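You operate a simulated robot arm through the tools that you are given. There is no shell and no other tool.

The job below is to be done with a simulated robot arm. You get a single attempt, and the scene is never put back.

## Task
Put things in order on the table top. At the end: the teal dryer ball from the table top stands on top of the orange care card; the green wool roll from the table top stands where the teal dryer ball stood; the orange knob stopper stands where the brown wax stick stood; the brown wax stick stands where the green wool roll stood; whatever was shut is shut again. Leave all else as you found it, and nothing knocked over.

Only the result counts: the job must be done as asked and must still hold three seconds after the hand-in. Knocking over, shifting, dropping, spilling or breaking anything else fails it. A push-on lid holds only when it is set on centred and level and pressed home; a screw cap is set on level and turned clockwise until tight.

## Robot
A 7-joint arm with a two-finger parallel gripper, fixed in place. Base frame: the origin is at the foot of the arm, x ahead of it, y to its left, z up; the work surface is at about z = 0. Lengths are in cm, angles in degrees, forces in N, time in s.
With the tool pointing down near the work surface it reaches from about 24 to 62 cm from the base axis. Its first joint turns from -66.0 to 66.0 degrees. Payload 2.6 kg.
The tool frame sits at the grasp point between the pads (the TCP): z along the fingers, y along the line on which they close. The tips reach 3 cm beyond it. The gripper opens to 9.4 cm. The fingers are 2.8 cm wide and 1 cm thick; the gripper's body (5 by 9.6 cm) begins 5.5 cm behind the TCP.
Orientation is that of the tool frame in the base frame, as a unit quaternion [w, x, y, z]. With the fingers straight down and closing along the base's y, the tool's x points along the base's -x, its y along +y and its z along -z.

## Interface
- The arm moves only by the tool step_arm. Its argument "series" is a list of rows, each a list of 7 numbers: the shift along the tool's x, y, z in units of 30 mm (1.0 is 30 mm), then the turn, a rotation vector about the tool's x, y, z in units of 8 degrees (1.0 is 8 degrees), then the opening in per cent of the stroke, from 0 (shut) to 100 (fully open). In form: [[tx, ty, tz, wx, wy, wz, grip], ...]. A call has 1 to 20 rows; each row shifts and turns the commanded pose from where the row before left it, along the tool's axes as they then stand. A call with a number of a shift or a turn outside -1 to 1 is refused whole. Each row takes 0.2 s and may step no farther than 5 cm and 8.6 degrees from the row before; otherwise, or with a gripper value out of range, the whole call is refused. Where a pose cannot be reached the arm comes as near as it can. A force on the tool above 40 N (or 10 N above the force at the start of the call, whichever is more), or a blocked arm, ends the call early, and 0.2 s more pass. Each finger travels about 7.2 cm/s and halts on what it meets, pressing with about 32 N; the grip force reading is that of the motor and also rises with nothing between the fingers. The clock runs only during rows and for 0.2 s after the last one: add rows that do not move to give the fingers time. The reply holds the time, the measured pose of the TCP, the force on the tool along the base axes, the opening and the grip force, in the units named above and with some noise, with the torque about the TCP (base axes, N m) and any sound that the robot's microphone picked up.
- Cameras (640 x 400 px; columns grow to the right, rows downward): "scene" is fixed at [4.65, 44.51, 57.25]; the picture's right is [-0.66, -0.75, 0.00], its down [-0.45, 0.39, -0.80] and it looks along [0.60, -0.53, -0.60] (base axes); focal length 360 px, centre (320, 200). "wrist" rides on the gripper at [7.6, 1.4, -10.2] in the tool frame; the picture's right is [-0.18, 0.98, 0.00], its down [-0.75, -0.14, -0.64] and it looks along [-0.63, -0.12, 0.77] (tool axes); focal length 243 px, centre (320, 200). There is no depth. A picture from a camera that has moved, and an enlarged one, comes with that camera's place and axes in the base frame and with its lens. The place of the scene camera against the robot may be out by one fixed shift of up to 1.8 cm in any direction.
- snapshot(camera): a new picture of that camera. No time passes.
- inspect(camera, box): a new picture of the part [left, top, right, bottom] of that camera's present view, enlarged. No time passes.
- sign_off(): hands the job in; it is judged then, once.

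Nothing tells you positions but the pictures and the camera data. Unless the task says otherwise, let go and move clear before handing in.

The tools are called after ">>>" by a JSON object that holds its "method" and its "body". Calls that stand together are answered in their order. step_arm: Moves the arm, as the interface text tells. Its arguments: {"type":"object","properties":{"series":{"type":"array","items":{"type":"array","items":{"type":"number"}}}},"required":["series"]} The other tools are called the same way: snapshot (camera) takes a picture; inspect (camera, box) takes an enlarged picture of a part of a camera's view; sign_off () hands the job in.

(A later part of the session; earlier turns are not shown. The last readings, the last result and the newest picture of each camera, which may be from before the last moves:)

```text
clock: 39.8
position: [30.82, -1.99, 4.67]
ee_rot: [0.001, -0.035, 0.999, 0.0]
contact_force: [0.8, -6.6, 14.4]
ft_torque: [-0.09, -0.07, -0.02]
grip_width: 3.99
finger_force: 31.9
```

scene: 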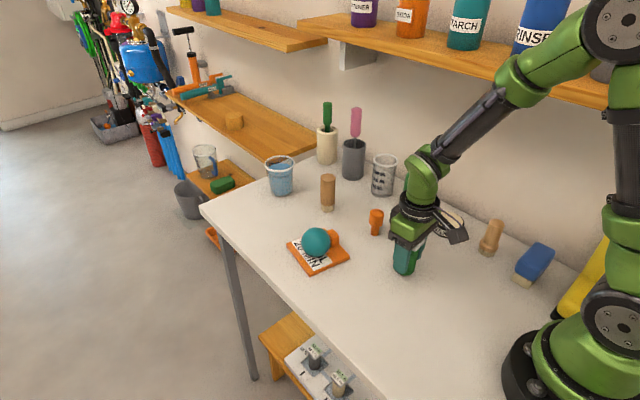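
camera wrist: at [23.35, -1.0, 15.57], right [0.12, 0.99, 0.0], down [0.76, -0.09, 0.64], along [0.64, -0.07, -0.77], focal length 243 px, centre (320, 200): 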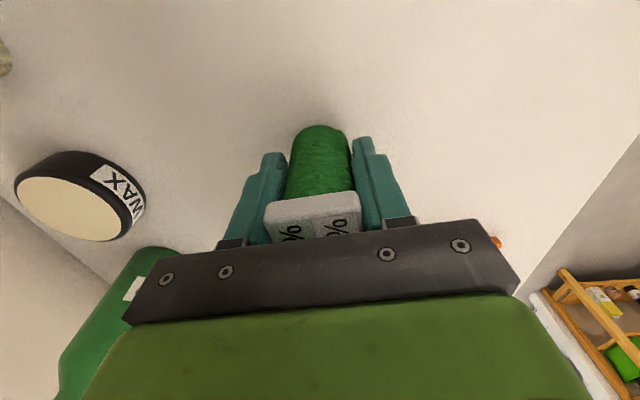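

>>> {"method": "step_arm", "body": {"series": [[0, 0, -0.01, 0, 0, 0, 20], [0, 0, 0, 0, 0, 0, 20]]}}

>>> {"method": "inspect", "body": {"camera": "scene", "box": [360, 200, 460, 290]}}

```text
clock: 40.4
position: [30.89, -1.9, 4.68]
ee_rot: [0.001, -0.035, 0.999, 0.0]
contact_force: [0.5, -8.0, 19.6]
ft_torque: [-0.02, -0.09, -0.04]
grip_width: 4.0
finger_force: 31.8
```

```text
4.44 times, centred on (410, 245) of scene
camera zoom: at [4.64, 44.51, 57.25], right [-0.66, -0.75, 0.0], down [-0.45, 0.39, -0.8], along [0.6, -0.53, -0.6], focal length 1598 px, centre (-80, 0)
```

zoom: 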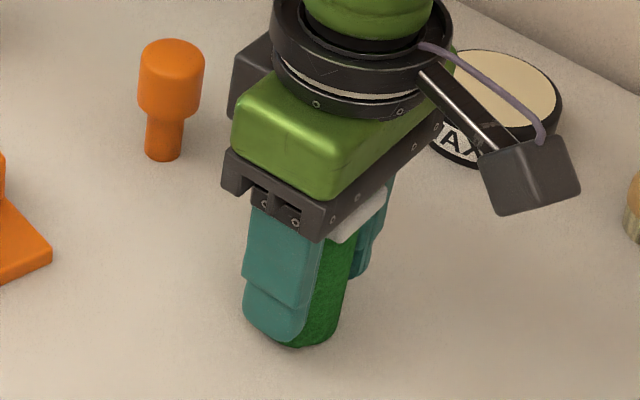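

>>> {"method": "step_arm", "body": {"series": [[0, 0, -0.02, 0, 0, 0, 20], [0, 0, 0, 0, 0, 0, 20], [0, 0, 0, 0, 0, 0, 20]]}}

```text
clock: 41.2
position: [30.88, -1.79, 4.61]
ee_rot: [-0.001, -0.034, 0.999, 0.001]
contact_force: [1.6, 2.2, 3.5]
ft_torque: [0.16, -0.14, 0.0]
grip_width: 3.98
finger_force: 31.7
```

The force is down to 3.5 N, so the roll is resting on the table. I'll open the fingers now.

>>> {"method": "step_arm", "body": {"series": [[0, 0, 0, 0, 0, 0, 40], [0, 0, 0, 0, 0, 0, 43], [0, 0, 0, 0, 0, 0, 47], [0, 0, 0, 0, 0, 0, 55], [0, 0, 0, 0, 0, 0, 70], [0, 0, 0, 0, 0, 0, 100], [0, 0, 0, 0, 0, 0, 100], [0, 0, 0, 0, 0, 0, 100]]}}

>>> {"method": "snapshot", "body": {"camera": "wrist"}}

>>> {"method": "inspect", "body": {"camera": "scene", "box": [360, 200, 460, 290]}}

```text
clock: 43.0
position: [30.92, -1.83, 4.7]
ee_rot: [-0.001, -0.035, 0.999, 0.0]
contact_force: [0.6, -0.5, 0.3]
ft_torque: [0.0, 0.02, 0.0]
grip_width: 9.38
finger_force: 0.1
```

```text
taken
camera wrist: at [23.21, -0.94, 14.9], right [0.12, 0.99, 0.0], down [0.76, -0.09, 0.64], along [0.64, -0.07, -0.77], focal length 243 px, centre (320, 200)
```

wrist: 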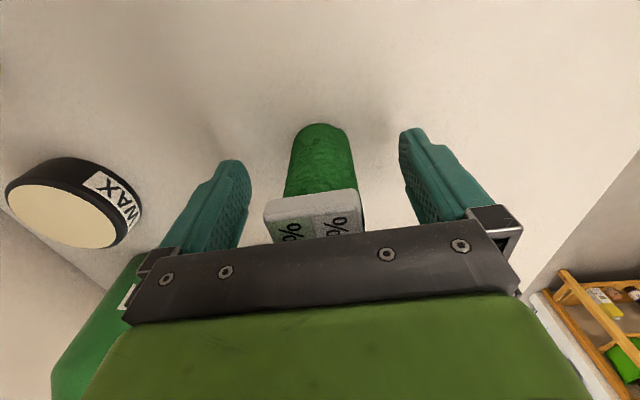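

```text
4.44 times, centred on (410, 245) of scene
camera zoom: at [4.65, 44.51, 57.25], right [-0.66, -0.75, 0.0], down [-0.45, 0.39, -0.8], along [0.6, -0.53, -0.6], focal length 1598 px, centre (-80, 0)
```

zoom: 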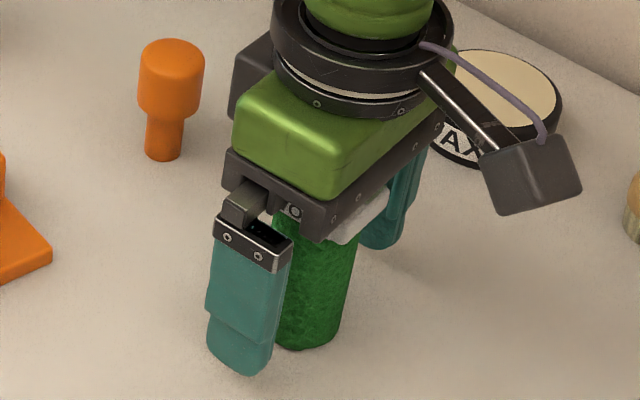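

The roll stands upright and released. I'll rise straight up and check it.

>>> {"method": "step_arm", "body": {"series": [[0, 0, -0.4, 0, 0, 0, 100], [0, 0, -0.9, 0, 0, 0, 100], [0, 0, -0.9, 0, 0, 0, 100], [0, 0, -0.9, 0, 0, 0, 100], [0, 0, -0.9, 0, 0, 0, 100], [0, 0, -0.9, 0, 0, 0, 100], [0, 0, 0, 0, 0, 0, 100], [0, 0, 0, 0, 0, 0, 100]]}}

>>> {"method": "inspect", "body": {"camera": "wrist", "box": [200, 20, 440, 170]}}

>>> {"method": "snapshot", "body": {"camera": "scene"}}

```text
clock: 44.8
position: [30.97, -1.83, 19.23]
ee_rot: [0.0, -0.035, 0.999, 0.0]
contact_force: [-0.2, 0.3, 0.0]
ft_torque: [0.03, -0.03, -0.02]
grip_width: 9.39
finger_force: 0.1
```

```text
2.67 times, centred on (320, 95) of wrist
camera zoom: at [23.33, -0.89, 29.51], right [0.12, 0.99, 0.0], down [0.76, -0.09, 0.64], along [0.64, -0.07, -0.77], focal length 647 px, centre (320, 480)
```

zoom: 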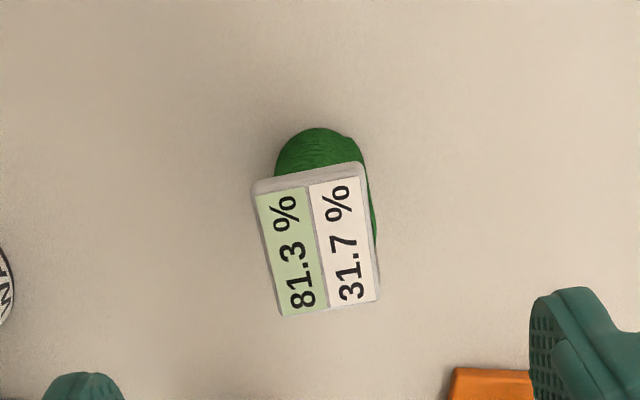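

```text
taken
```

scene: 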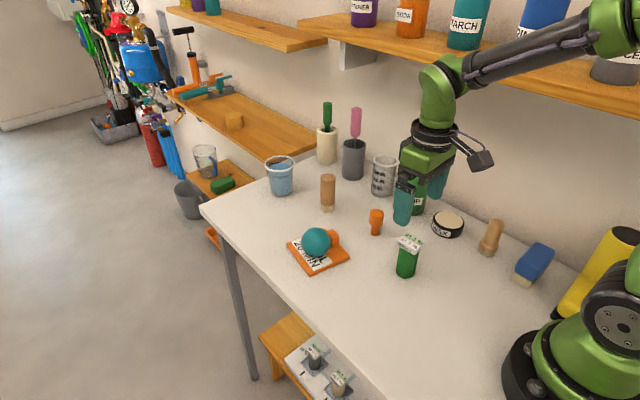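

The roll stands upright where the ball was. Next is the brown stick, so I'll square the hand up and move over to look at it closely.

>>> {"method": "step_arm", "body": {"series": [[0, 0, -0.5, 0, 0, 0.5, 100], [-0.836, -0.074, 0, 0, 0, 0, 100], [-0.836, -0.074, 0, 0, 0, 0, 100], [-0.836, -0.074, 0, 0, 0, 0, 100], [-0.836, -0.074, 0, 0, 0, 0, 100], [-0.836, -0.074, 0, 0, 0, 0, 100], [-0.836, -0.074, 0, 0, 0, 0, 100], [-0.836, -0.074, 0, 0, 0, 0, 100], [-0.836, -0.074, 0, 0, 0, 0, 100], [0, 0, 0, 0, 0, 0, 100], [0, 0, 0, 0, 0, 0, 100]]}}

>>> {"method": "snapshot", "body": {"camera": "wrist"}}

>>> {"method": "inspect", "body": {"camera": "wrist", "box": [240, 60, 400, 160]}}

>>> {"method": "inspect", "body": {"camera": "scene", "box": [260, 140, 420, 240]}}

```text
clock: 47.2
position: [51.03, -3.65, 20.66]
ee_rot: [0.0, 0.001, 1.0, 0.0]
contact_force: [-0.1, 0.2, -0.1]
ft_torque: [0.01, -0.03, 0.01]
grip_width: 9.39
finger_force: 0.0
```

```text
taken
camera wrist: at [43.44, -2.22, 30.91], right [0.18, 0.98, 0.0], down [0.75, -0.14, 0.64], along [0.63, -0.12, -0.77], focal length 243 px, centre (320, 200)
```

wrist: 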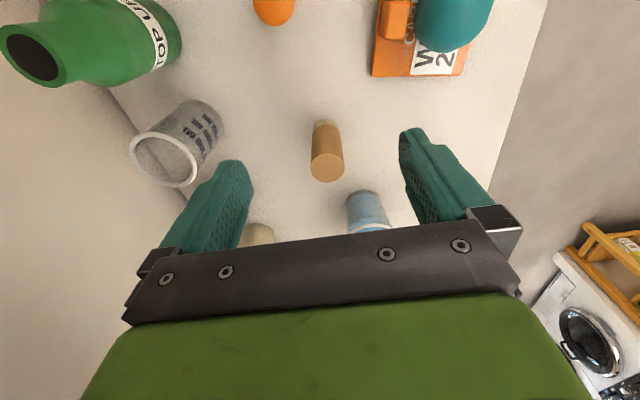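

```text
4.00 times, centred on (320, 110) of wrist
camera zoom: at [43.44, -2.22, 30.91], right [0.18, 0.98, 0.0], down [0.75, -0.14, 0.64], along [0.63, -0.12, -0.77], focal length 970 px, centre (320, 560)
```

zoom: 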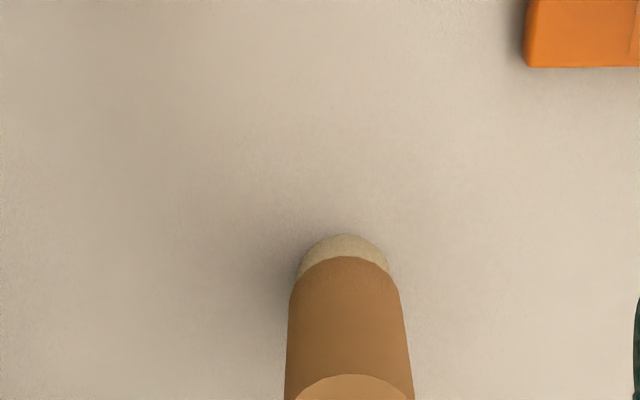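

```text
4.00 times, centred on (340, 190) of scene
camera zoom: at [4.65, 44.51, 57.25], right [-0.66, -0.75, 0.0], down [-0.45, 0.39, -0.8], along [0.6, -0.53, -0.6], focal length 1439 px, centre (240, 240)
```

zoom: 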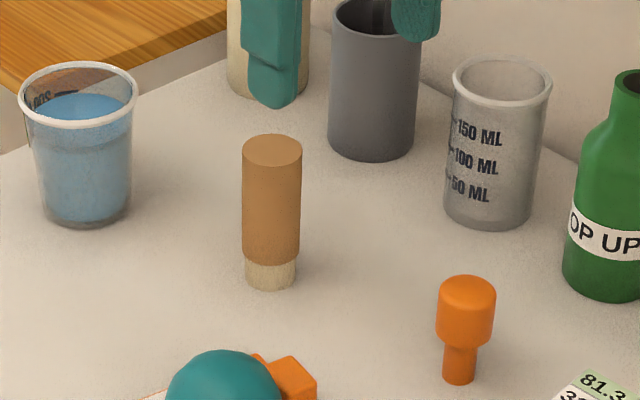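

The stick base measures about (56.8, -3.8) and its top is near z 9.5. I'll move above it, come partway down, and check alignment.

>>> {"method": "step_arm", "body": {"series": [[-0.64, -0.025, 0, 0, 0, 0, 100], [-0.64, -0.025, 0, 0, 0, 0, 100], [-0.64, -0.02, 0, 0, 0, 0, 100], [0, 0, 0.6, 0, 0, 0, 100], [0, 0, 0.7, 0, 0, 0, 100], [0, 0, 0.7, 0, 0, 0, 100], [0, 0, 0, 0, 0, 0, 100], [0, 0, 0, 0, 0, 0, 100]]}}

>>> {"method": "snapshot", "body": {"camera": "wrist"}}

>>> {"method": "inspect", "body": {"camera": "wrist", "box": [220, 60, 420, 185]}}

```text
clock: 49.0
position: [56.64, -3.96, 14.86]
ee_rot: [0.0, 0.0, 1.0, 0.0]
contact_force: [-0.3, 1.1, -0.4]
ft_torque: [-0.02, 0.02, -0.02]
grip_width: 9.39
finger_force: 0.1
```

```text
taken
camera wrist: at [49.19, -2.51, 25.13], right [0.18, 0.98, 0.0], down [0.75, -0.14, 0.64], along [0.63, -0.12, -0.77], focal length 243 px, centre (320, 200)
```

wrist: 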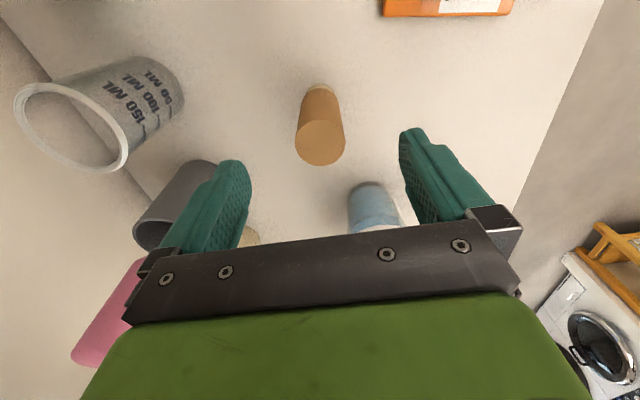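

```text
3.20 times, centred on (320, 122) of wrist
camera zoom: at [49.19, -2.51, 25.13], right [0.18, 0.98, 0.0], down [0.75, -0.14, 0.64], along [0.63, -0.12, -0.77], focal length 776 px, centre (320, 448)
```

zoom: 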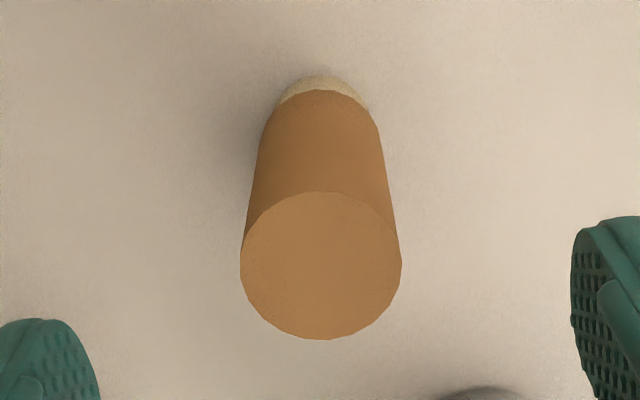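

The stick is upright at (56.88, -3.85), nearly centred below the hand. I'll descend around it.

>>> {"method": "step_arm", "body": {"series": [[-0.035, 0.02, 0.3, 0, 0, 0, 100], [0, 0, 0.7, 0, 0, 0, 100], [0, 0, 0.7, 0, 0, 0, 100], [0, 0, 0.7, 0, 0, 0, 100], [0, 0, 0.55, 0, 0, 0, 100], [0, 0, 0.297, 0, 0, 0, 100], [0, 0, 0, 0, 0, 0, 100], [0, 0, 0, 0, 0, 0, 100]]}}

>>> {"method": "snapshot", "body": {"camera": "wrist"}}

>>> {"method": "inspect", "body": {"camera": "scene", "box": [260, 130, 420, 230]}}

```text
clock: 50.8
position: [56.83, -3.83, 5.17]
ee_rot: [0.0, 0.0, 1.0, 0.0]
contact_force: [0.8, 0.7, -0.2]
ft_torque: [0.0, 0.0, 0.02]
grip_width: 9.41
finger_force: 0.1
```

```text
taken
camera wrist: at [49.23, -2.45, 15.39], right [0.18, 0.98, 0.0], down [0.75, -0.14, 0.64], along [0.63, -0.12, -0.77], focal length 243 px, centre (320, 200)
```

wrist: 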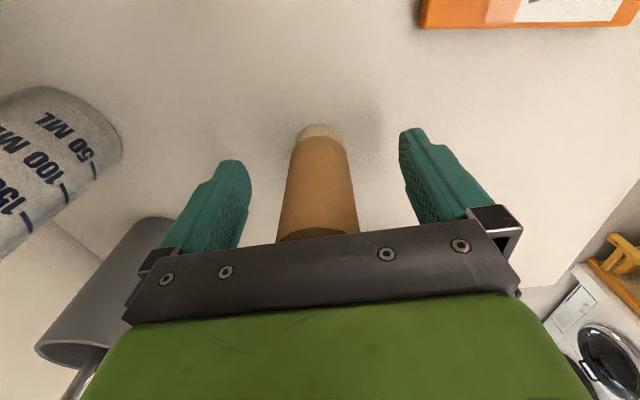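

```text
4.00 times, centred on (340, 180) of scene
camera zoom: at [4.65, 44.51, 57.25], right [-0.66, -0.75, 0.0], down [-0.45, 0.39, -0.8], along [0.6, -0.53, -0.6], focal length 1439 px, centre (240, 280)
```

zoom: 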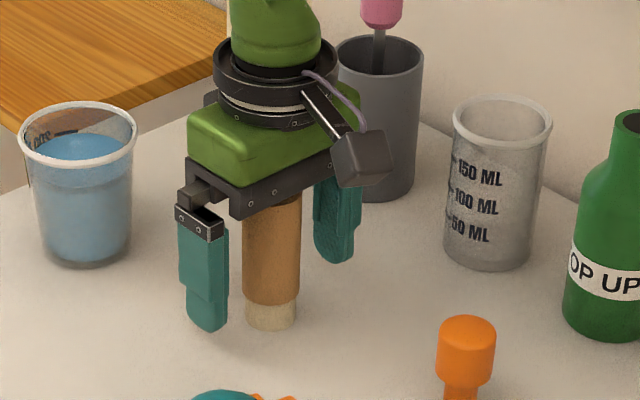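

The stick is centred between the fingers. I'll close on it.

>>> {"method": "step_arm", "body": {"series": [[0, 0, 0, 0, 0, 0, 65], [0, 0, 0, 0, 0, 0, 45], [0, 0, 0, 0, 0, 0, 40], [0, 0, 0, 0, 0, 0, 35], [0, 0, 0, 0, 0, 0, 25], [0, 0, 0, 0, 0, 0, 18], [0, 0, 0, 0, 0, 0, 18], [0, 0, 0, 0, 0, 0, 18]]}}

>>> {"method": "snapshot", "body": {"camera": "wrist"}}

```text
clock: 52.6
position: [56.83, -4.0, 5.02]
ee_rot: [0.0, 0.0, 1.0, 0.0]
contact_force: [0.0, 0.3, -0.1]
ft_torque: [0.01, 0.0, -0.01]
grip_width: 3.52
finger_force: 31.8
```

```text
taken
camera wrist: at [49.23, -2.46, 15.41], right [0.18, 0.98, 0.0], down [0.75, -0.14, 0.64], along [0.63, -0.12, -0.77], focal length 243 px, centre (320, 200)
```

wrist: 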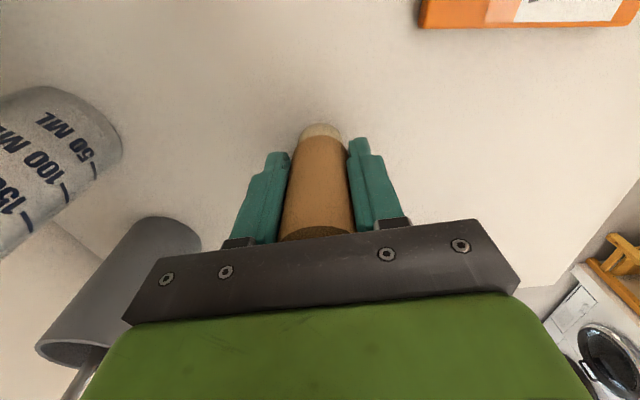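

Held at 3.52. I'll lift a little and check that the cream base comes along.

>>> {"method": "step_arm", "body": {"series": [[0, 0, -0.15, 0, 0, 0, 18], [0, 0, -0.4, 0, 0, 0, 18], [0, 0, -0.6, 0, 0, 0, 18], [0, 0, 0, 0, 0, 0, 18]]}}

>>> {"method": "snapshot", "body": {"camera": "wrist"}}

>>> {"method": "inspect", "body": {"camera": "scene", "box": [260, 130, 420, 230]}}

```text
clock: 53.6
position: [56.73, -3.9, 8.58]
ee_rot: [-0.001, 0.0, 1.0, 0.0]
contact_force: [-0.2, 0.0, -0.4]
ft_torque: [-0.03, -0.03, -0.04]
grip_width: 3.5
finger_force: 32.2
```

```text
taken
camera wrist: at [49.19, -2.43, 18.83], right [0.18, 0.98, 0.0], down [0.75, -0.14, 0.64], along [0.63, -0.12, -0.77], focal length 243 px, centre (320, 200)
```

wrist: 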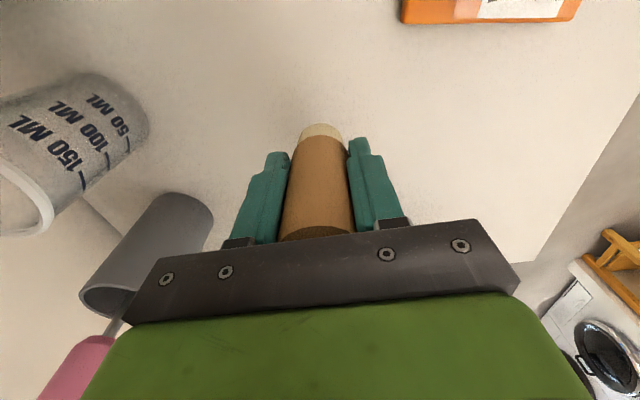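

```text
4.00 times, centred on (340, 180) of scene
camera zoom: at [4.65, 44.51, 57.25], right [-0.66, -0.75, 0.0], down [-0.45, 0.39, -0.8], along [0.6, -0.53, -0.6], focal length 1439 px, centre (240, 280)
```

zoom: 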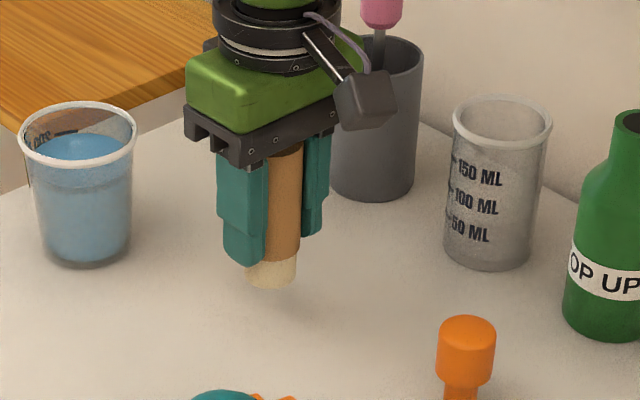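

The whole stick is lifted cleanly. I'll carry it high to where the roll stood, at (30.85, 12.1), and lower it close to the table.

>>> {"method": "step_arm", "body": {"series": [[0, 0, -0.8, 0, 0, 0, 18], [0, 0, -0.8, 0, 0, 0, 18], [0, 0, -0.8, 0, 0, 0, 18], [0, 0, -0.8, 0, 0, 0, 18], [0.789, 0.484, 0, 0, 0, 0, 18], [0.789, 0.484, 0, 0, 0, 0, 18], [0.789, 0.484, 0, 0, 0, 0, 18], [0.789, 0.484, 0, 0, 0, 0, 18], [0.789, 0.484, 0, 0, 0, 0, 18], [0.789, 0.484, 0, 0, 0, 0, 18], [0.789, 0.484, 0, 0, 0, 0, 18], [0.789, 0.484, 0, 0, 0, 0, 18], [0.789, 0.484, 0, 0, 0, 0, 18], [0.789, 0.484, 0, 0, 0, 0, 18], [0.789, 0.484, 0, 0, 0, 0, 18], [0, 0, 0, 0, 0, 0, 18], [0, 0, 0, 0, 0, 0, 18]]}}

>>> {"method": "snapshot", "body": {"camera": "wrist"}}

>>> {"method": "snapshot", "body": {"camera": "scene"}}

```text
clock: 57.2
position: [30.74, 12.16, 18.03]
ee_rot: [0.0, 0.0, 1.0, -0.001]
contact_force: [-0.3, -0.5, -1.0]
ft_torque: [0.01, 0.0, 0.0]
grip_width: 3.53
finger_force: 32.1
```

```text
taken
camera wrist: at [23.24, 13.71, 28.31], right [0.18, 0.98, 0.0], down [0.75, -0.14, 0.64], along [0.63, -0.12, -0.77], focal length 243 px, centre (320, 200)
```

wrist: 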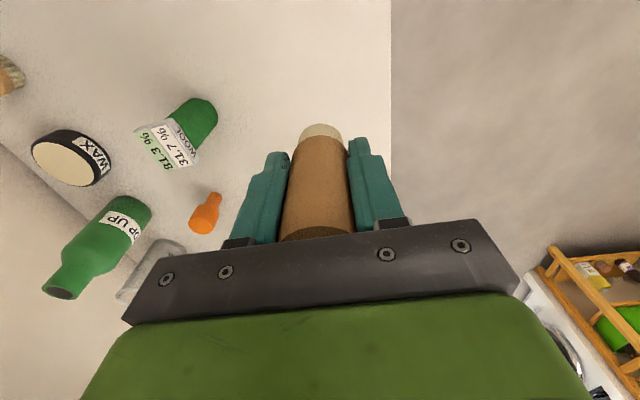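

```text
taken
```

scene: 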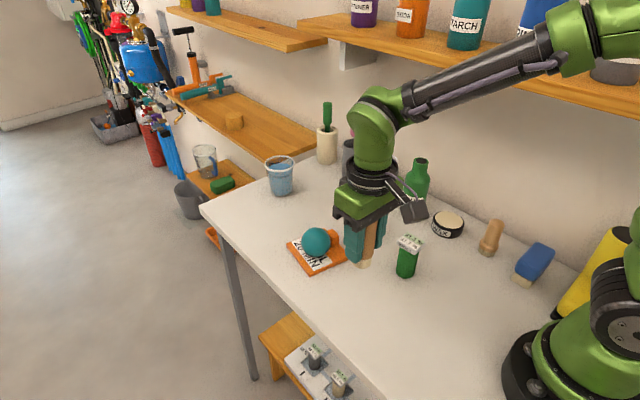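

>>> {"method": "step_arm", "body": {"series": [[0, 0, 0.8, 0, 0, 0, 18], [0, 0, 0.8, 0, 0, 0, 18], [0, 0, 0.8, 0, 0, 0, 18], [0, 0, 0.8, 0, 0, 0, 18], [0, 0, 0.6, 0, 0, 0, 18], [0, 0, 0.35, 0, 0, 0, 18], [0, 0, 0, 0, 0, 0, 18], [0, 0, 0, 0, 0, 0, 18]]}}

>>> {"method": "snapshot", "body": {"camera": "wrist"}}

>>> {"method": "inspect", "body": {"camera": "scene", "box": [280, 220, 440, 340]}}

```text
clock: 59.0
position: [30.58, 12.15, 5.51]
ee_rot: [0.001, 0.0, 1.0, 0.0]
contact_force: [-0.4, -0.7, -0.7]
ft_torque: [-0.01, -0.04, 0.0]
grip_width: 3.52
finger_force: 32.3
```

```text
taken
camera wrist: at [23.15, 13.67, 15.86], right [0.18, 0.98, 0.0], down [0.75, -0.14, 0.64], along [0.63, -0.12, -0.77], focal length 243 px, centre (320, 200)
```

wrist: 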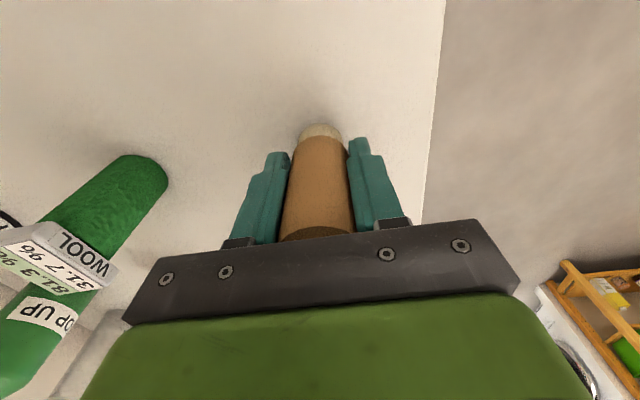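

```text
3.33 times, centred on (360, 280) of scene
camera zoom: at [4.65, 44.51, 57.25], right [-0.66, -0.75, 0.0], down [-0.45, 0.39, -0.8], along [0.6, -0.53, -0.6], focal length 1199 px, centre (187, -67)
```

zoom: 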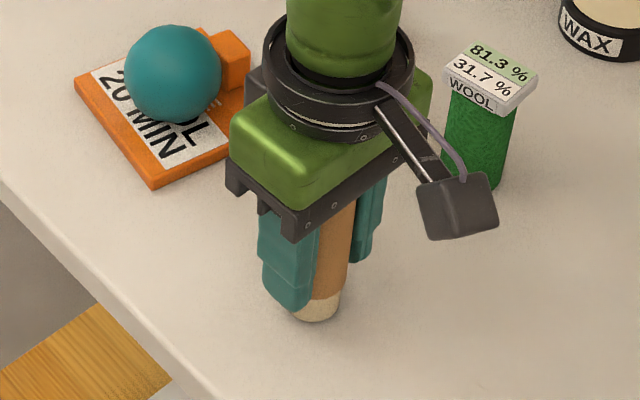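

The stick hangs about 0.6 cm above the spot. I'll lower it in small steps.

>>> {"method": "step_arm", "body": {"series": [[-0.03, 0, 0.07, 0, 0, 0, 18], [0, 0, 0.07, 0, 0, 0, 18], [0, 0, 0, 0, 0, 0, 18]]}}

>>> {"method": "step_arm", "body": {"series": [[0, 0, 0.025, 0, 0, 0, 18], [0, 0, 0, 0, 0, 0, 18]]}}

>>> {"method": "step_arm", "body": {"series": [[0, 0, 0.02, 0, 0, 0, 18], [0, 0, 0, 0, 0, 0, 18]]}}

```text
clock: 59.8
position: [30.88, 12.17, 5.34]
ee_rot: [-0.001, 0.0, 1.0, 0.0]
contact_force: [1.2, -0.4, -0.2]
ft_torque: [0.01, -0.02, -0.01]
grip_width: 3.51
finger_force: 31.9
```

```text
clock: 60.4
position: [30.74, 12.13, 5.21]
ee_rot: [0.0, 0.0, 1.0, 0.001]
contact_force: [-0.2, 0.0, -0.1]
ft_torque: [0.01, 0.03, 0.0]
grip_width: 3.53
finger_force: 32.6
```

```text
clock: 61.0
position: [31.0, 12.04, 5.2]
ee_rot: [0.0, 0.001, 1.0, 0.0]
contact_force: [-0.3, -0.5, -0.5]
ft_torque: [0.03, 0.04, -0.01]
grip_width: 3.54
finger_force: 32.2
```

>>> {"method": "step_arm", "body": {"series": [[0, 0, 0.015, 0, 0, 0, 18], [0, 0, 0, 0, 0, 0, 18]]}}

>>> {"method": "step_arm", "body": {"series": [[0, 0, 0.015, 0, 0, 0, 18], [0, 0, 0, 0, 0, 0, 18]]}}

```text
clock: 61.6
position: [30.93, 12.15, 5.04]
ee_rot: [0.0, 0.002, 1.0, -0.001]
contact_force: [-4.7, -2.3, 17.3]
ft_torque: [-0.11, 0.29, -0.03]
grip_width: 3.53
finger_force: 32.3
```

```text
clock: 62.2
position: [30.93, 12.14, 5.16]
ee_rot: [0.002, 0.0, 1.0, 0.001]
contact_force: [-5.1, -0.8, 28.0]
ft_torque: [-0.05, 0.29, 0.04]
grip_width: 3.51
finger_force: 32.1
```

Contact is reached. I'll back off slightly before releasing.

>>> {"method": "step_arm", "body": {"series": [[0, 0, -0.02, 0, 0, 0, 18], [0, 0, -0.015, 0, 0, 0, 18], [0, 0, 0, 0, 0, 0, 18]]}}

```text
clock: 63.0
position: [30.85, 12.18, 5.16]
ee_rot: [0.0, 0.0, 1.0, 0.0]
contact_force: [2.0, -0.3, 4.5]
ft_torque: [0.04, -0.13, -0.01]
grip_width: 3.51
finger_force: 32.0
```

The force is light, at 4.5 N, so I'll open now.

>>> {"method": "step_arm", "body": {"series": [[0, 0, 0, 0, 0, 0, 35], [0, 0, 0, 0, 0, 0, 38], [0, 0, 0, 0, 0, 0, 42], [0, 0, 0, 0, 0, 0, 50], [0, 0, 0, 0, 0, 0, 65], [0, 0, 0, 0, 0, 0, 100], [0, 0, 0, 0, 0, 0, 100], [0, 0, 0, 0, 0, 0, 100]]}}

>>> {"method": "snapshot", "body": {"camera": "wrist"}}

>>> {"method": "inspect", "body": {"camera": "scene", "box": [280, 220, 440, 340]}}

```text
clock: 64.8
position: [30.88, 12.07, 5.22]
ee_rot: [0.0, 0.0, 1.0, 0.0]
contact_force: [-0.9, 0.2, 0.4]
ft_torque: [-0.03, 0.03, -0.01]
grip_width: 9.39
finger_force: 0.1
```

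```text
taken
camera wrist: at [23.31, 13.58, 15.43], right [0.18, 0.98, 0.0], down [0.75, -0.14, 0.64], along [0.63, -0.12, -0.77], focal length 243 px, centre (320, 200)
```

wrist: 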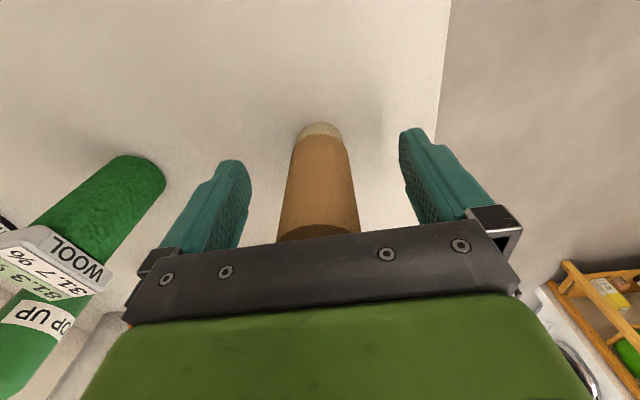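

```text
3.33 times, centred on (360, 280) of scene
camera zoom: at [4.65, 44.51, 57.25], right [-0.66, -0.75, 0.0], down [-0.45, 0.39, -0.8], along [0.6, -0.53, -0.6], focal length 1199 px, centre (187, -67)
```

zoom: 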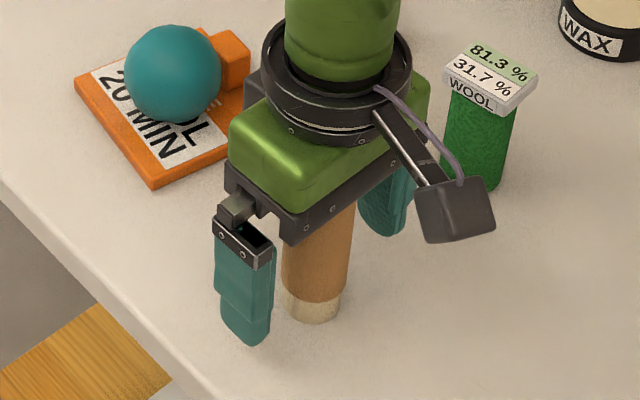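

The stick stands where the roll was. I'll rise and move over to look at the stopper.

>>> {"method": "step_arm", "body": {"series": [[0, 0, -0.4, 0, 0, 0, 100], [0, 0, -0.9, 0, 0, 0, 100], [0, 0, -0.9, 0, 0, 0, 100], [0, 0, -0.9, 0, 0, 0, 100], [0, 0, -0.9, 0, 0, 0, 100], [0, 0, -1, 0, 0, 0, 100], [-0.379, -0.738, 0, 0, 0, 0, 100], [-0.379, -0.738, 0, 0, 0, 0, 100], [-0.379, -0.738, 0, 0, 0, 0, 100], [-0.379, -0.738, 0, 0, 0, 0, 100], [-0.379, -0.738, 0, 0, 0, 0, 100], [-0.379, -0.738, 0, 0, 0, 0, 100], [-0.379, -0.738, 0, 0, 0, 0, 100], [-0.379, -0.738, 0, 0, 0, 0, 100], [0, 0, 0, 0, 0, 0, 100], [0, 0, 0, 0, 0, 0, 100]]}}

>>> {"method": "snapshot", "body": {"camera": "wrist"}}

>>> {"method": "inspect", "body": {"camera": "wrist", "box": [220, 30, 420, 155]}}

>>> {"method": "snapshot", "body": {"camera": "scene"}}

```text
clock: 68.2
position: [39.91, -5.61, 20.15]
ee_rot: [0.0, 0.0, 1.0, 0.001]
contact_force: [0.0, 0.1, 0.5]
ft_torque: [0.03, 0.02, 0.02]
grip_width: 9.39
finger_force: 0.1
```

```text
taken
camera wrist: at [32.36, -4.14, 30.48], right [0.18, 0.98, 0.0], down [0.75, -0.14, 0.64], along [0.63, -0.12, -0.77], focal length 243 px, centre (320, 200)
```

wrist: 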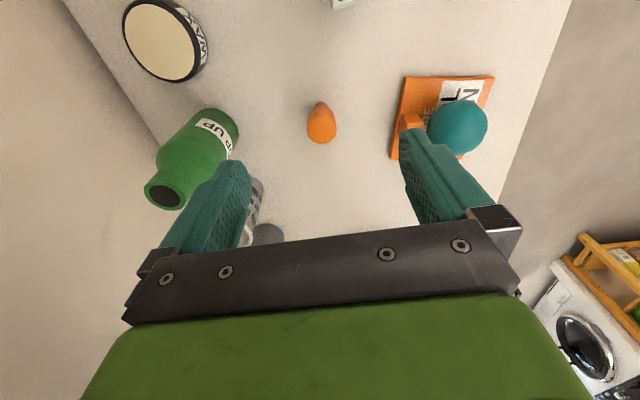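

```text
3.20 times, centred on (320, 92) of wrist
camera zoom: at [32.36, -4.14, 30.48], right [0.18, 0.98, 0.0], down [0.75, -0.14, 0.64], along [0.63, -0.12, -0.77], focal length 776 px, centre (320, 544)
```

zoom: 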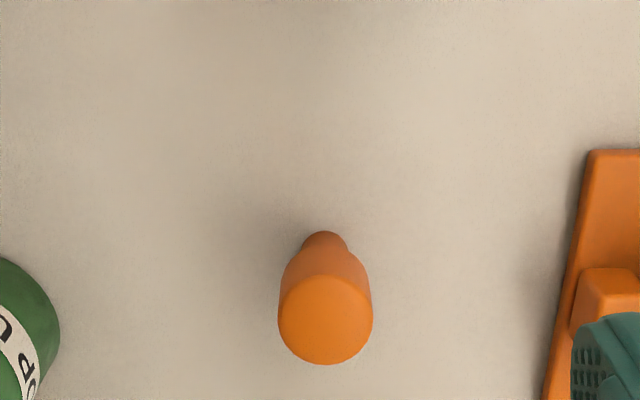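

```text
taken
```

scene: 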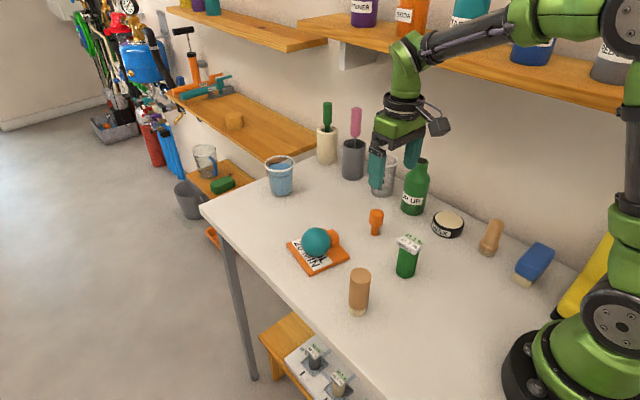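

The stopper is at about (42.9, -5.86) and roughly 6.2 cm tall. I'll move above it, come partway down, and check.

>>> {"method": "step_arm", "body": {"series": [[-0.483, -0.045, 0, 0, 0, 0, 100], [-0.483, -0.045, 0, 0, 0, 0, 100], [0, 0, 0.7, 0, 0, 0, 100], [0, 0, 0.9, 0, 0, 0, 100], [0, 0, 0.9, 0, 0, 0, 100], [0, 0, 0.4, 0, 0, 0, 100], [0, 0, 0, 0, 0, 0, 100], [0, 0, 0, 0, 0, 0, 100]]}}

>>> {"method": "snapshot", "body": {"camera": "wrist"}}

>>> {"method": "inspect", "body": {"camera": "wrist", "box": [220, 60, 420, 185]}}

```text
clock: 70.0
position: [42.9, -5.96, 11.58]
ee_rot: [0.0, 0.0, 1.0, 0.0]
contact_force: [0.0, 0.0, 0.6]
ft_torque: [-0.02, -0.02, -0.01]
grip_width: 9.38
finger_force: 0.1
```

```text
taken
camera wrist: at [35.36, -4.46, 21.71], right [0.18, 0.98, 0.0], down [0.75, -0.14, 0.64], along [0.63, -0.12, -0.77], focal length 243 px, centre (320, 200)
```

wrist: 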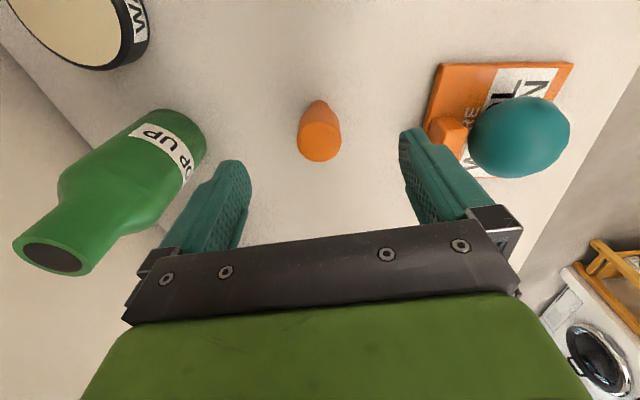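

```text
3.20 times, centred on (320, 122) of wrist
camera zoom: at [35.36, -4.46, 21.71], right [0.18, 0.98, 0.0], down [0.75, -0.14, 0.64], along [0.63, -0.12, -0.77], focal length 776 px, centre (320, 448)
```

zoom: 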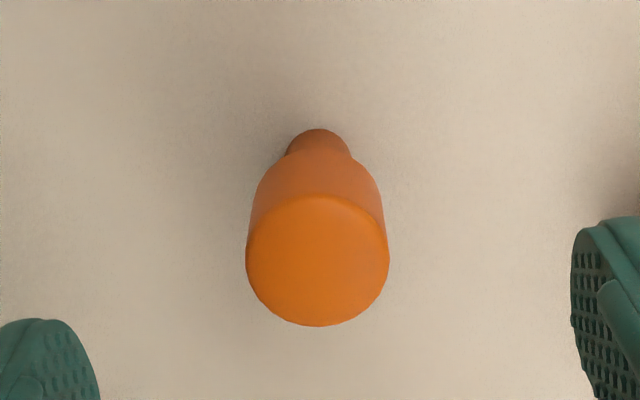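

The stopper is centred under the hand. I'll descend onto it.

>>> {"method": "step_arm", "body": {"series": [[0.01, -0.01, 0.5, 0, 0, 0, 100], [0, 0, 0.7, 0, 0, 0, 100], [0, 0, 0.7, 0, 0, 0, 100], [0, 0, 0.453, 0, 0, 0, 100], [0, 0, 0, 0, 0, 0, 100], [0, 0, 0, 0, 0, 0, 100]]}}

>>> {"method": "snapshot", "body": {"camera": "wrist"}}

>>> {"method": "inspect", "body": {"camera": "scene", "box": [320, 170, 440, 260]}}

```text
clock: 71.4
position: [42.73, -5.85, 4.31]
ee_rot: [0.0, 0.001, 1.0, 0.0]
contact_force: [0.0, -0.5, -0.4]
ft_torque: [0.01, 0.0, -0.01]
grip_width: 9.42
finger_force: 0.0
```

```text
taken
camera wrist: at [35.15, -4.4, 14.63], right [0.18, 0.98, 0.0], down [0.75, -0.14, 0.64], along [0.63, -0.12, -0.77], focal length 243 px, centre (320, 200)
```

wrist: 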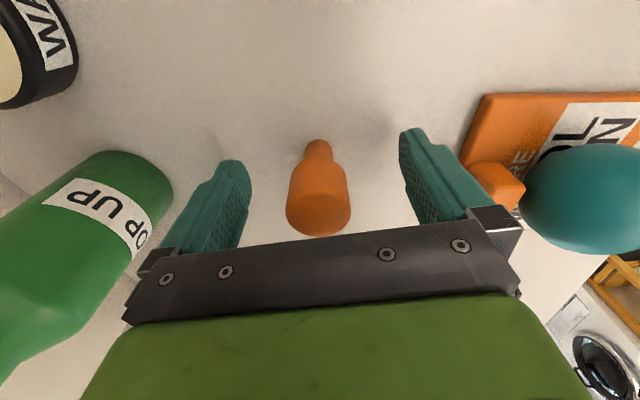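

```text
4.44 times, centred on (380, 215) of scene
camera zoom: at [4.65, 44.51, 57.25], right [-0.66, -0.75, 0.0], down [-0.45, 0.39, -0.8], along [0.6, -0.53, -0.6], focal length 1598 px, centre (53, 133)
```

zoom: 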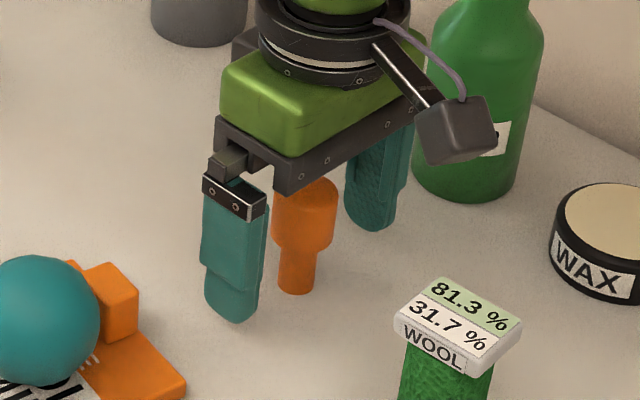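

The stopper's head is between the fingers. I'll nudge about 1 mm forward and close.

>>> {"method": "step_arm", "body": {"series": [[-0.04, -0.015, 0, 0, 0, 0, 100], [0, 0, 0, 0, 0, 0, 65], [0, 0, 0, 0, 0, 0, 42], [0, 0, 0, 0, 0, 0, 36], [0, 0, 0, 0, 0, 0, 32], [0, 0, 0, 0, 0, 0, 22], [0, 0, 0, 0, 0, 0, 15], [0, 0, 0, 0, 0, 0, 15], [0, 0, 0, 0, 0, 0, 15]]}}

>>> {"method": "snapshot", "body": {"camera": "wrist"}}

>>> {"method": "inspect", "body": {"camera": "scene", "box": [320, 170, 440, 260]}}

```text
clock: 73.4
position: [42.8, -5.86, 4.44]
ee_rot: [0.0, 0.001, 1.0, 0.0]
contact_force: [0.0, -0.2, 0.5]
ft_torque: [-0.03, 0.01, 0.01]
grip_width: 3.0
finger_force: 32.2
```

```text
taken
camera wrist: at [35.32, -4.42, 14.68], right [0.18, 0.98, 0.0], down [0.75, -0.14, 0.64], along [0.63, -0.12, -0.77], focal length 243 px, centre (320, 200)
```

wrist: 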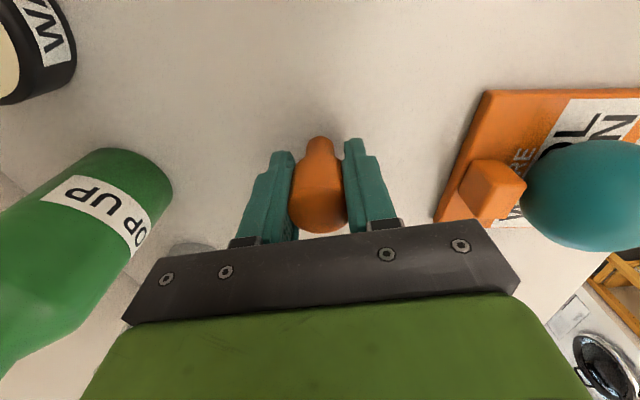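

```text
4.44 times, centred on (380, 215) of scene
camera zoom: at [4.65, 44.51, 57.25], right [-0.66, -0.75, 0.0], down [-0.45, 0.39, -0.8], along [0.6, -0.53, -0.6], focal length 1598 px, centre (53, 133)
```

zoom: 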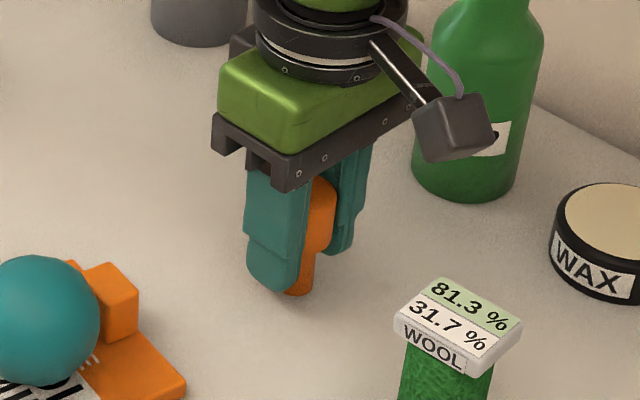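

The stopper is held at 3.0. I'll lift it, carry it to the stick's old spot at (56.88, -3.86), and stop just above the table.

>>> {"method": "step_arm", "body": {"series": [[0, 0, -0.2, 0, 0, 0, 15], [0, 0, -0.5, 0, 0, 0, 15], [0, 0, -0.8, 0, 0, 0, 15], [0, 0, -0.8, 0, 0, 0, 15], [0, 0, -0.8, 0, 0, 0, 15], [-0.9267, 0.138, 0, 0, 0, 0, 15], [-0.9267, 0.138, 0, 0, 0, 0, 15], [-0.9267, 0.138, 0, 0, 0, 0, 15], [-0.9267, 0.138, 0, 0, 0, 0, 15], [-0.9267, 0.138, 0, 0, 0, 0, 15], [0, 0, 0, 0, 0, 0, 15], [0, 0, 0, 0, 0, 0, 15]]}}

>>> {"method": "snapshot", "body": {"camera": "wrist"}}

>>> {"method": "snapshot", "body": {"camera": "scene"}}

```text
clock: 76.0
position: [56.71, -3.79, 13.76]
ee_rot: [0.0, -0.001, 1.0, 0.001]
contact_force: [-0.1, 0.8, -0.4]
ft_torque: [0.03, 0.01, 0.01]
grip_width: 3.0
finger_force: 32.2
```

```text
taken
camera wrist: at [49.27, -2.35, 23.97], right [0.18, 0.98, 0.0], down [0.75, -0.14, 0.64], along [0.63, -0.12, -0.77], focal length 243 px, centre (320, 200)
```

wrist: 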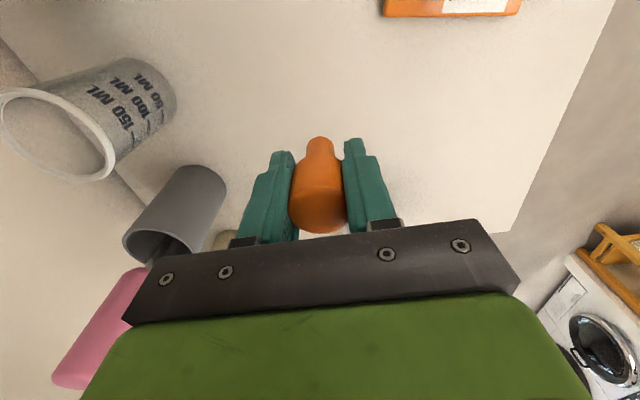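

```text
taken
```

scene: 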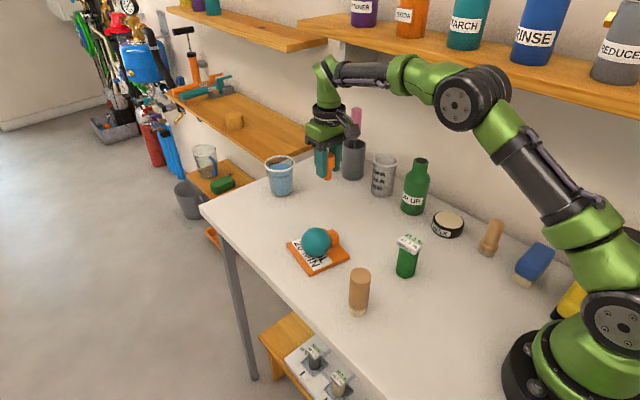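

>>> {"method": "step_arm", "body": {"series": [[0, -0.03, 0.5, 0, 0, 0, 15], [0, 0, 0.8, 0, 0, 0, 15], [0, 0, 0.8, 0, 0, 0, 15], [0, 0, 0.5, 0, 0, 0, 15], [0, 0, 0.25, 0, 0, 0, 15], [0, 0, 0, 0, 0, 0, 15], [0, 0, 0, 0, 0, 0, 15]]}}

>>> {"method": "snapshot", "body": {"camera": "wrist"}}

>>> {"method": "inspect", "body": {"camera": "scene", "box": [260, 130, 420, 230]}}

```text
clock: 77.6
position: [56.84, -3.88, 5.16]
ee_rot: [0.0, 0.0, 1.0, -0.001]
contact_force: [-0.9, -0.9, -0.7]
ft_torque: [-0.02, 0.0, 0.0]
grip_width: 3.01
finger_force: 32.2
```

```text
taken
camera wrist: at [49.31, -2.46, 15.36], right [0.18, 0.98, 0.0], down [0.75, -0.14, 0.64], along [0.63, -0.12, -0.77], focal length 243 px, centre (320, 200)
```

wrist: 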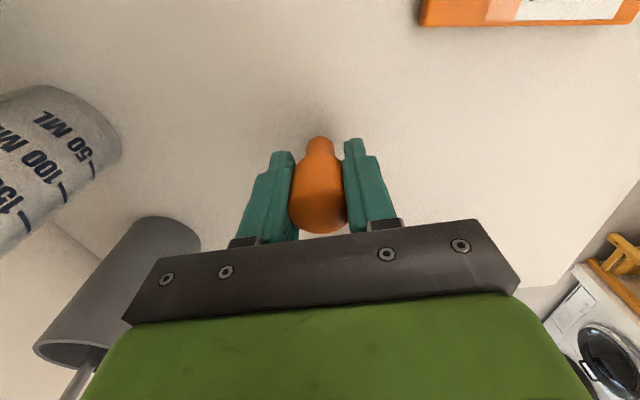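

```text
4.00 times, centred on (340, 180) of scene
camera zoom: at [4.65, 44.51, 57.25], right [-0.66, -0.75, 0.0], down [-0.45, 0.39, -0.8], along [0.6, -0.53, -0.6], focal length 1439 px, centre (240, 280)
```

zoom: 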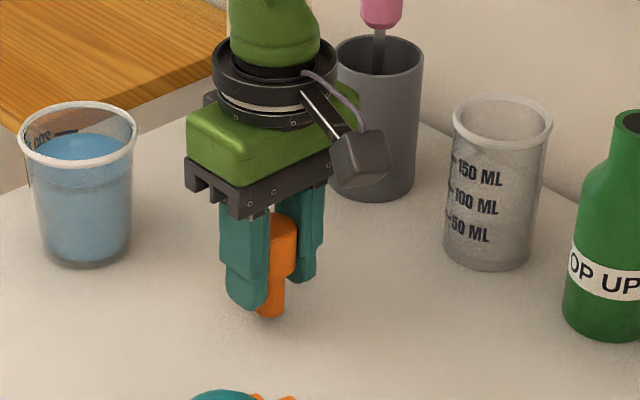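

The stopper is over the spot with about 0.7 cm to go. I'll lower it carefully.

>>> {"method": "step_arm", "body": {"series": [[0, 0, 0.09, 0, 0, 0, 15], [0, 0, 0.09, 0, 0, 0, 15], [0, 0, 0, 0, 0, 0, 15]]}}

>>> {"method": "step_arm", "body": {"series": [[0, 0, 0.025, 0, 0, 0, 15], [0, 0, 0, 0, 0, 0, 15]]}}

>>> {"method": "step_arm", "body": {"series": [[0, 0, 0.02, 0, 0, 0, 15], [0, 0, 0, 0, 0, 0, 15]]}}

```text
clock: 78.4
position: [56.9, -3.93, 4.5]
ee_rot: [0.0, 0.0, 1.0, 0.0]
contact_force: [0.7, 0.2, -0.5]
ft_torque: [0.02, -0.01, 0.01]
grip_width: 3.02
finger_force: 32.1
```

```text
clock: 79.0
position: [56.95, -3.89, 4.46]
ee_rot: [0.001, -0.001, 1.0, -0.001]
contact_force: [-0.5, 0.2, 0.0]
ft_torque: [-0.01, 0.01, -0.02]
grip_width: 3.01
finger_force: 32.4
```

```text
clock: 79.6
position: [56.91, -3.95, 4.44]
ee_rot: [0.001, 0.0, 1.0, 0.0]
contact_force: [0.3, 0.2, -0.1]
ft_torque: [0.0, -0.02, -0.03]
grip_width: 3.01
finger_force: 32.4
```

>>> {"method": "step_arm", "body": {"series": [[0, 0, 0.015, 0, 0, 0, 15], [0, 0, 0, 0, 0, 0, 15]]}}

>>> {"method": "step_arm", "body": {"series": [[0, 0, 0.015, 0, 0, 0, 15], [0, 0, 0, 0, 0, 0, 15]]}}

```text
clock: 80.2
position: [56.88, -3.88, 4.42]
ee_rot: [0.0, 0.001, 1.0, -0.001]
contact_force: [0.0, 0.7, 2.7]
ft_torque: [0.02, 0.03, -0.01]
grip_width: 3.03
finger_force: 32.0
```

```text
clock: 80.8
position: [57.03, -4.01, 4.35]
ee_rot: [0.0, -0.001, 1.0, 0.001]
contact_force: [-2.0, 0.1, 5.1]
ft_torque: [0.02, 0.05, -0.02]
grip_width: 3.0
finger_force: 32.5
```

Light contact at about 5 N means the stopper is standing on the table. I'll open gently.

>>> {"method": "step_arm", "body": {"series": [[0, 0, -0.005, 0, 0, 0, 29], [0, 0, 0, 0, 0, 0, 33], [0, 0, 0, 0, 0, 0, 37], [0, 0, 0, 0, 0, 0, 45], [0, 0, 0, 0, 0, 0, 60], [0, 0, 0, 0, 0, 0, 95], [0, 0, 0, 0, 0, 0, 95], [0, 0, 0, 0, 0, 0, 95]]}}

>>> {"method": "snapshot", "body": {"camera": "wrist"}}

>>> {"method": "inspect", "body": {"camera": "scene", "box": [260, 130, 420, 230]}}

```text
clock: 82.6
position: [56.98, -4.07, 4.46]
ee_rot: [0.0, 0.0, 1.0, 0.0]
contact_force: [-0.2, -0.1, 0.2]
ft_torque: [0.03, 0.02, -0.02]
grip_width: 8.9
finger_force: 0.0
```

```text
taken
camera wrist: at [49.35, -2.52, 14.65], right [0.18, 0.98, 0.0], down [0.75, -0.14, 0.64], along [0.63, -0.12, -0.77], focal length 243 px, centre (320, 200)
```

wrist: 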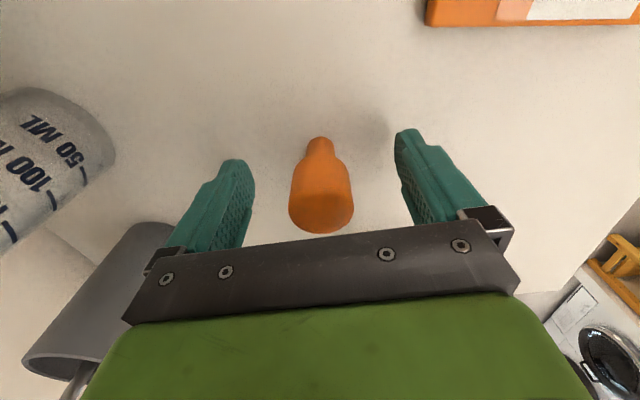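

```text
4.00 times, centred on (340, 180) of scene
camera zoom: at [4.65, 44.51, 57.25], right [-0.66, -0.75, 0.0], down [-0.45, 0.39, -0.8], along [0.6, -0.53, -0.6], focal length 1439 px, centre (240, 280)
```

zoom: 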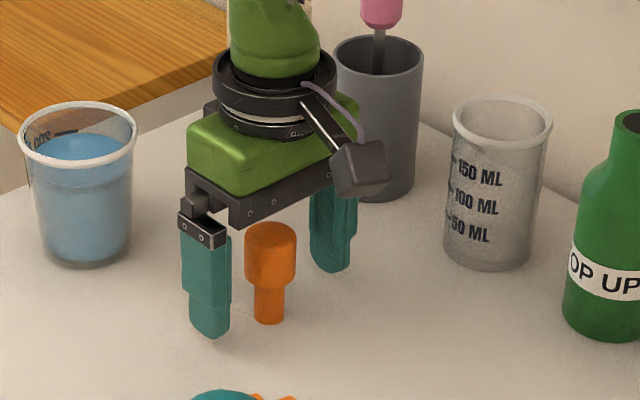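

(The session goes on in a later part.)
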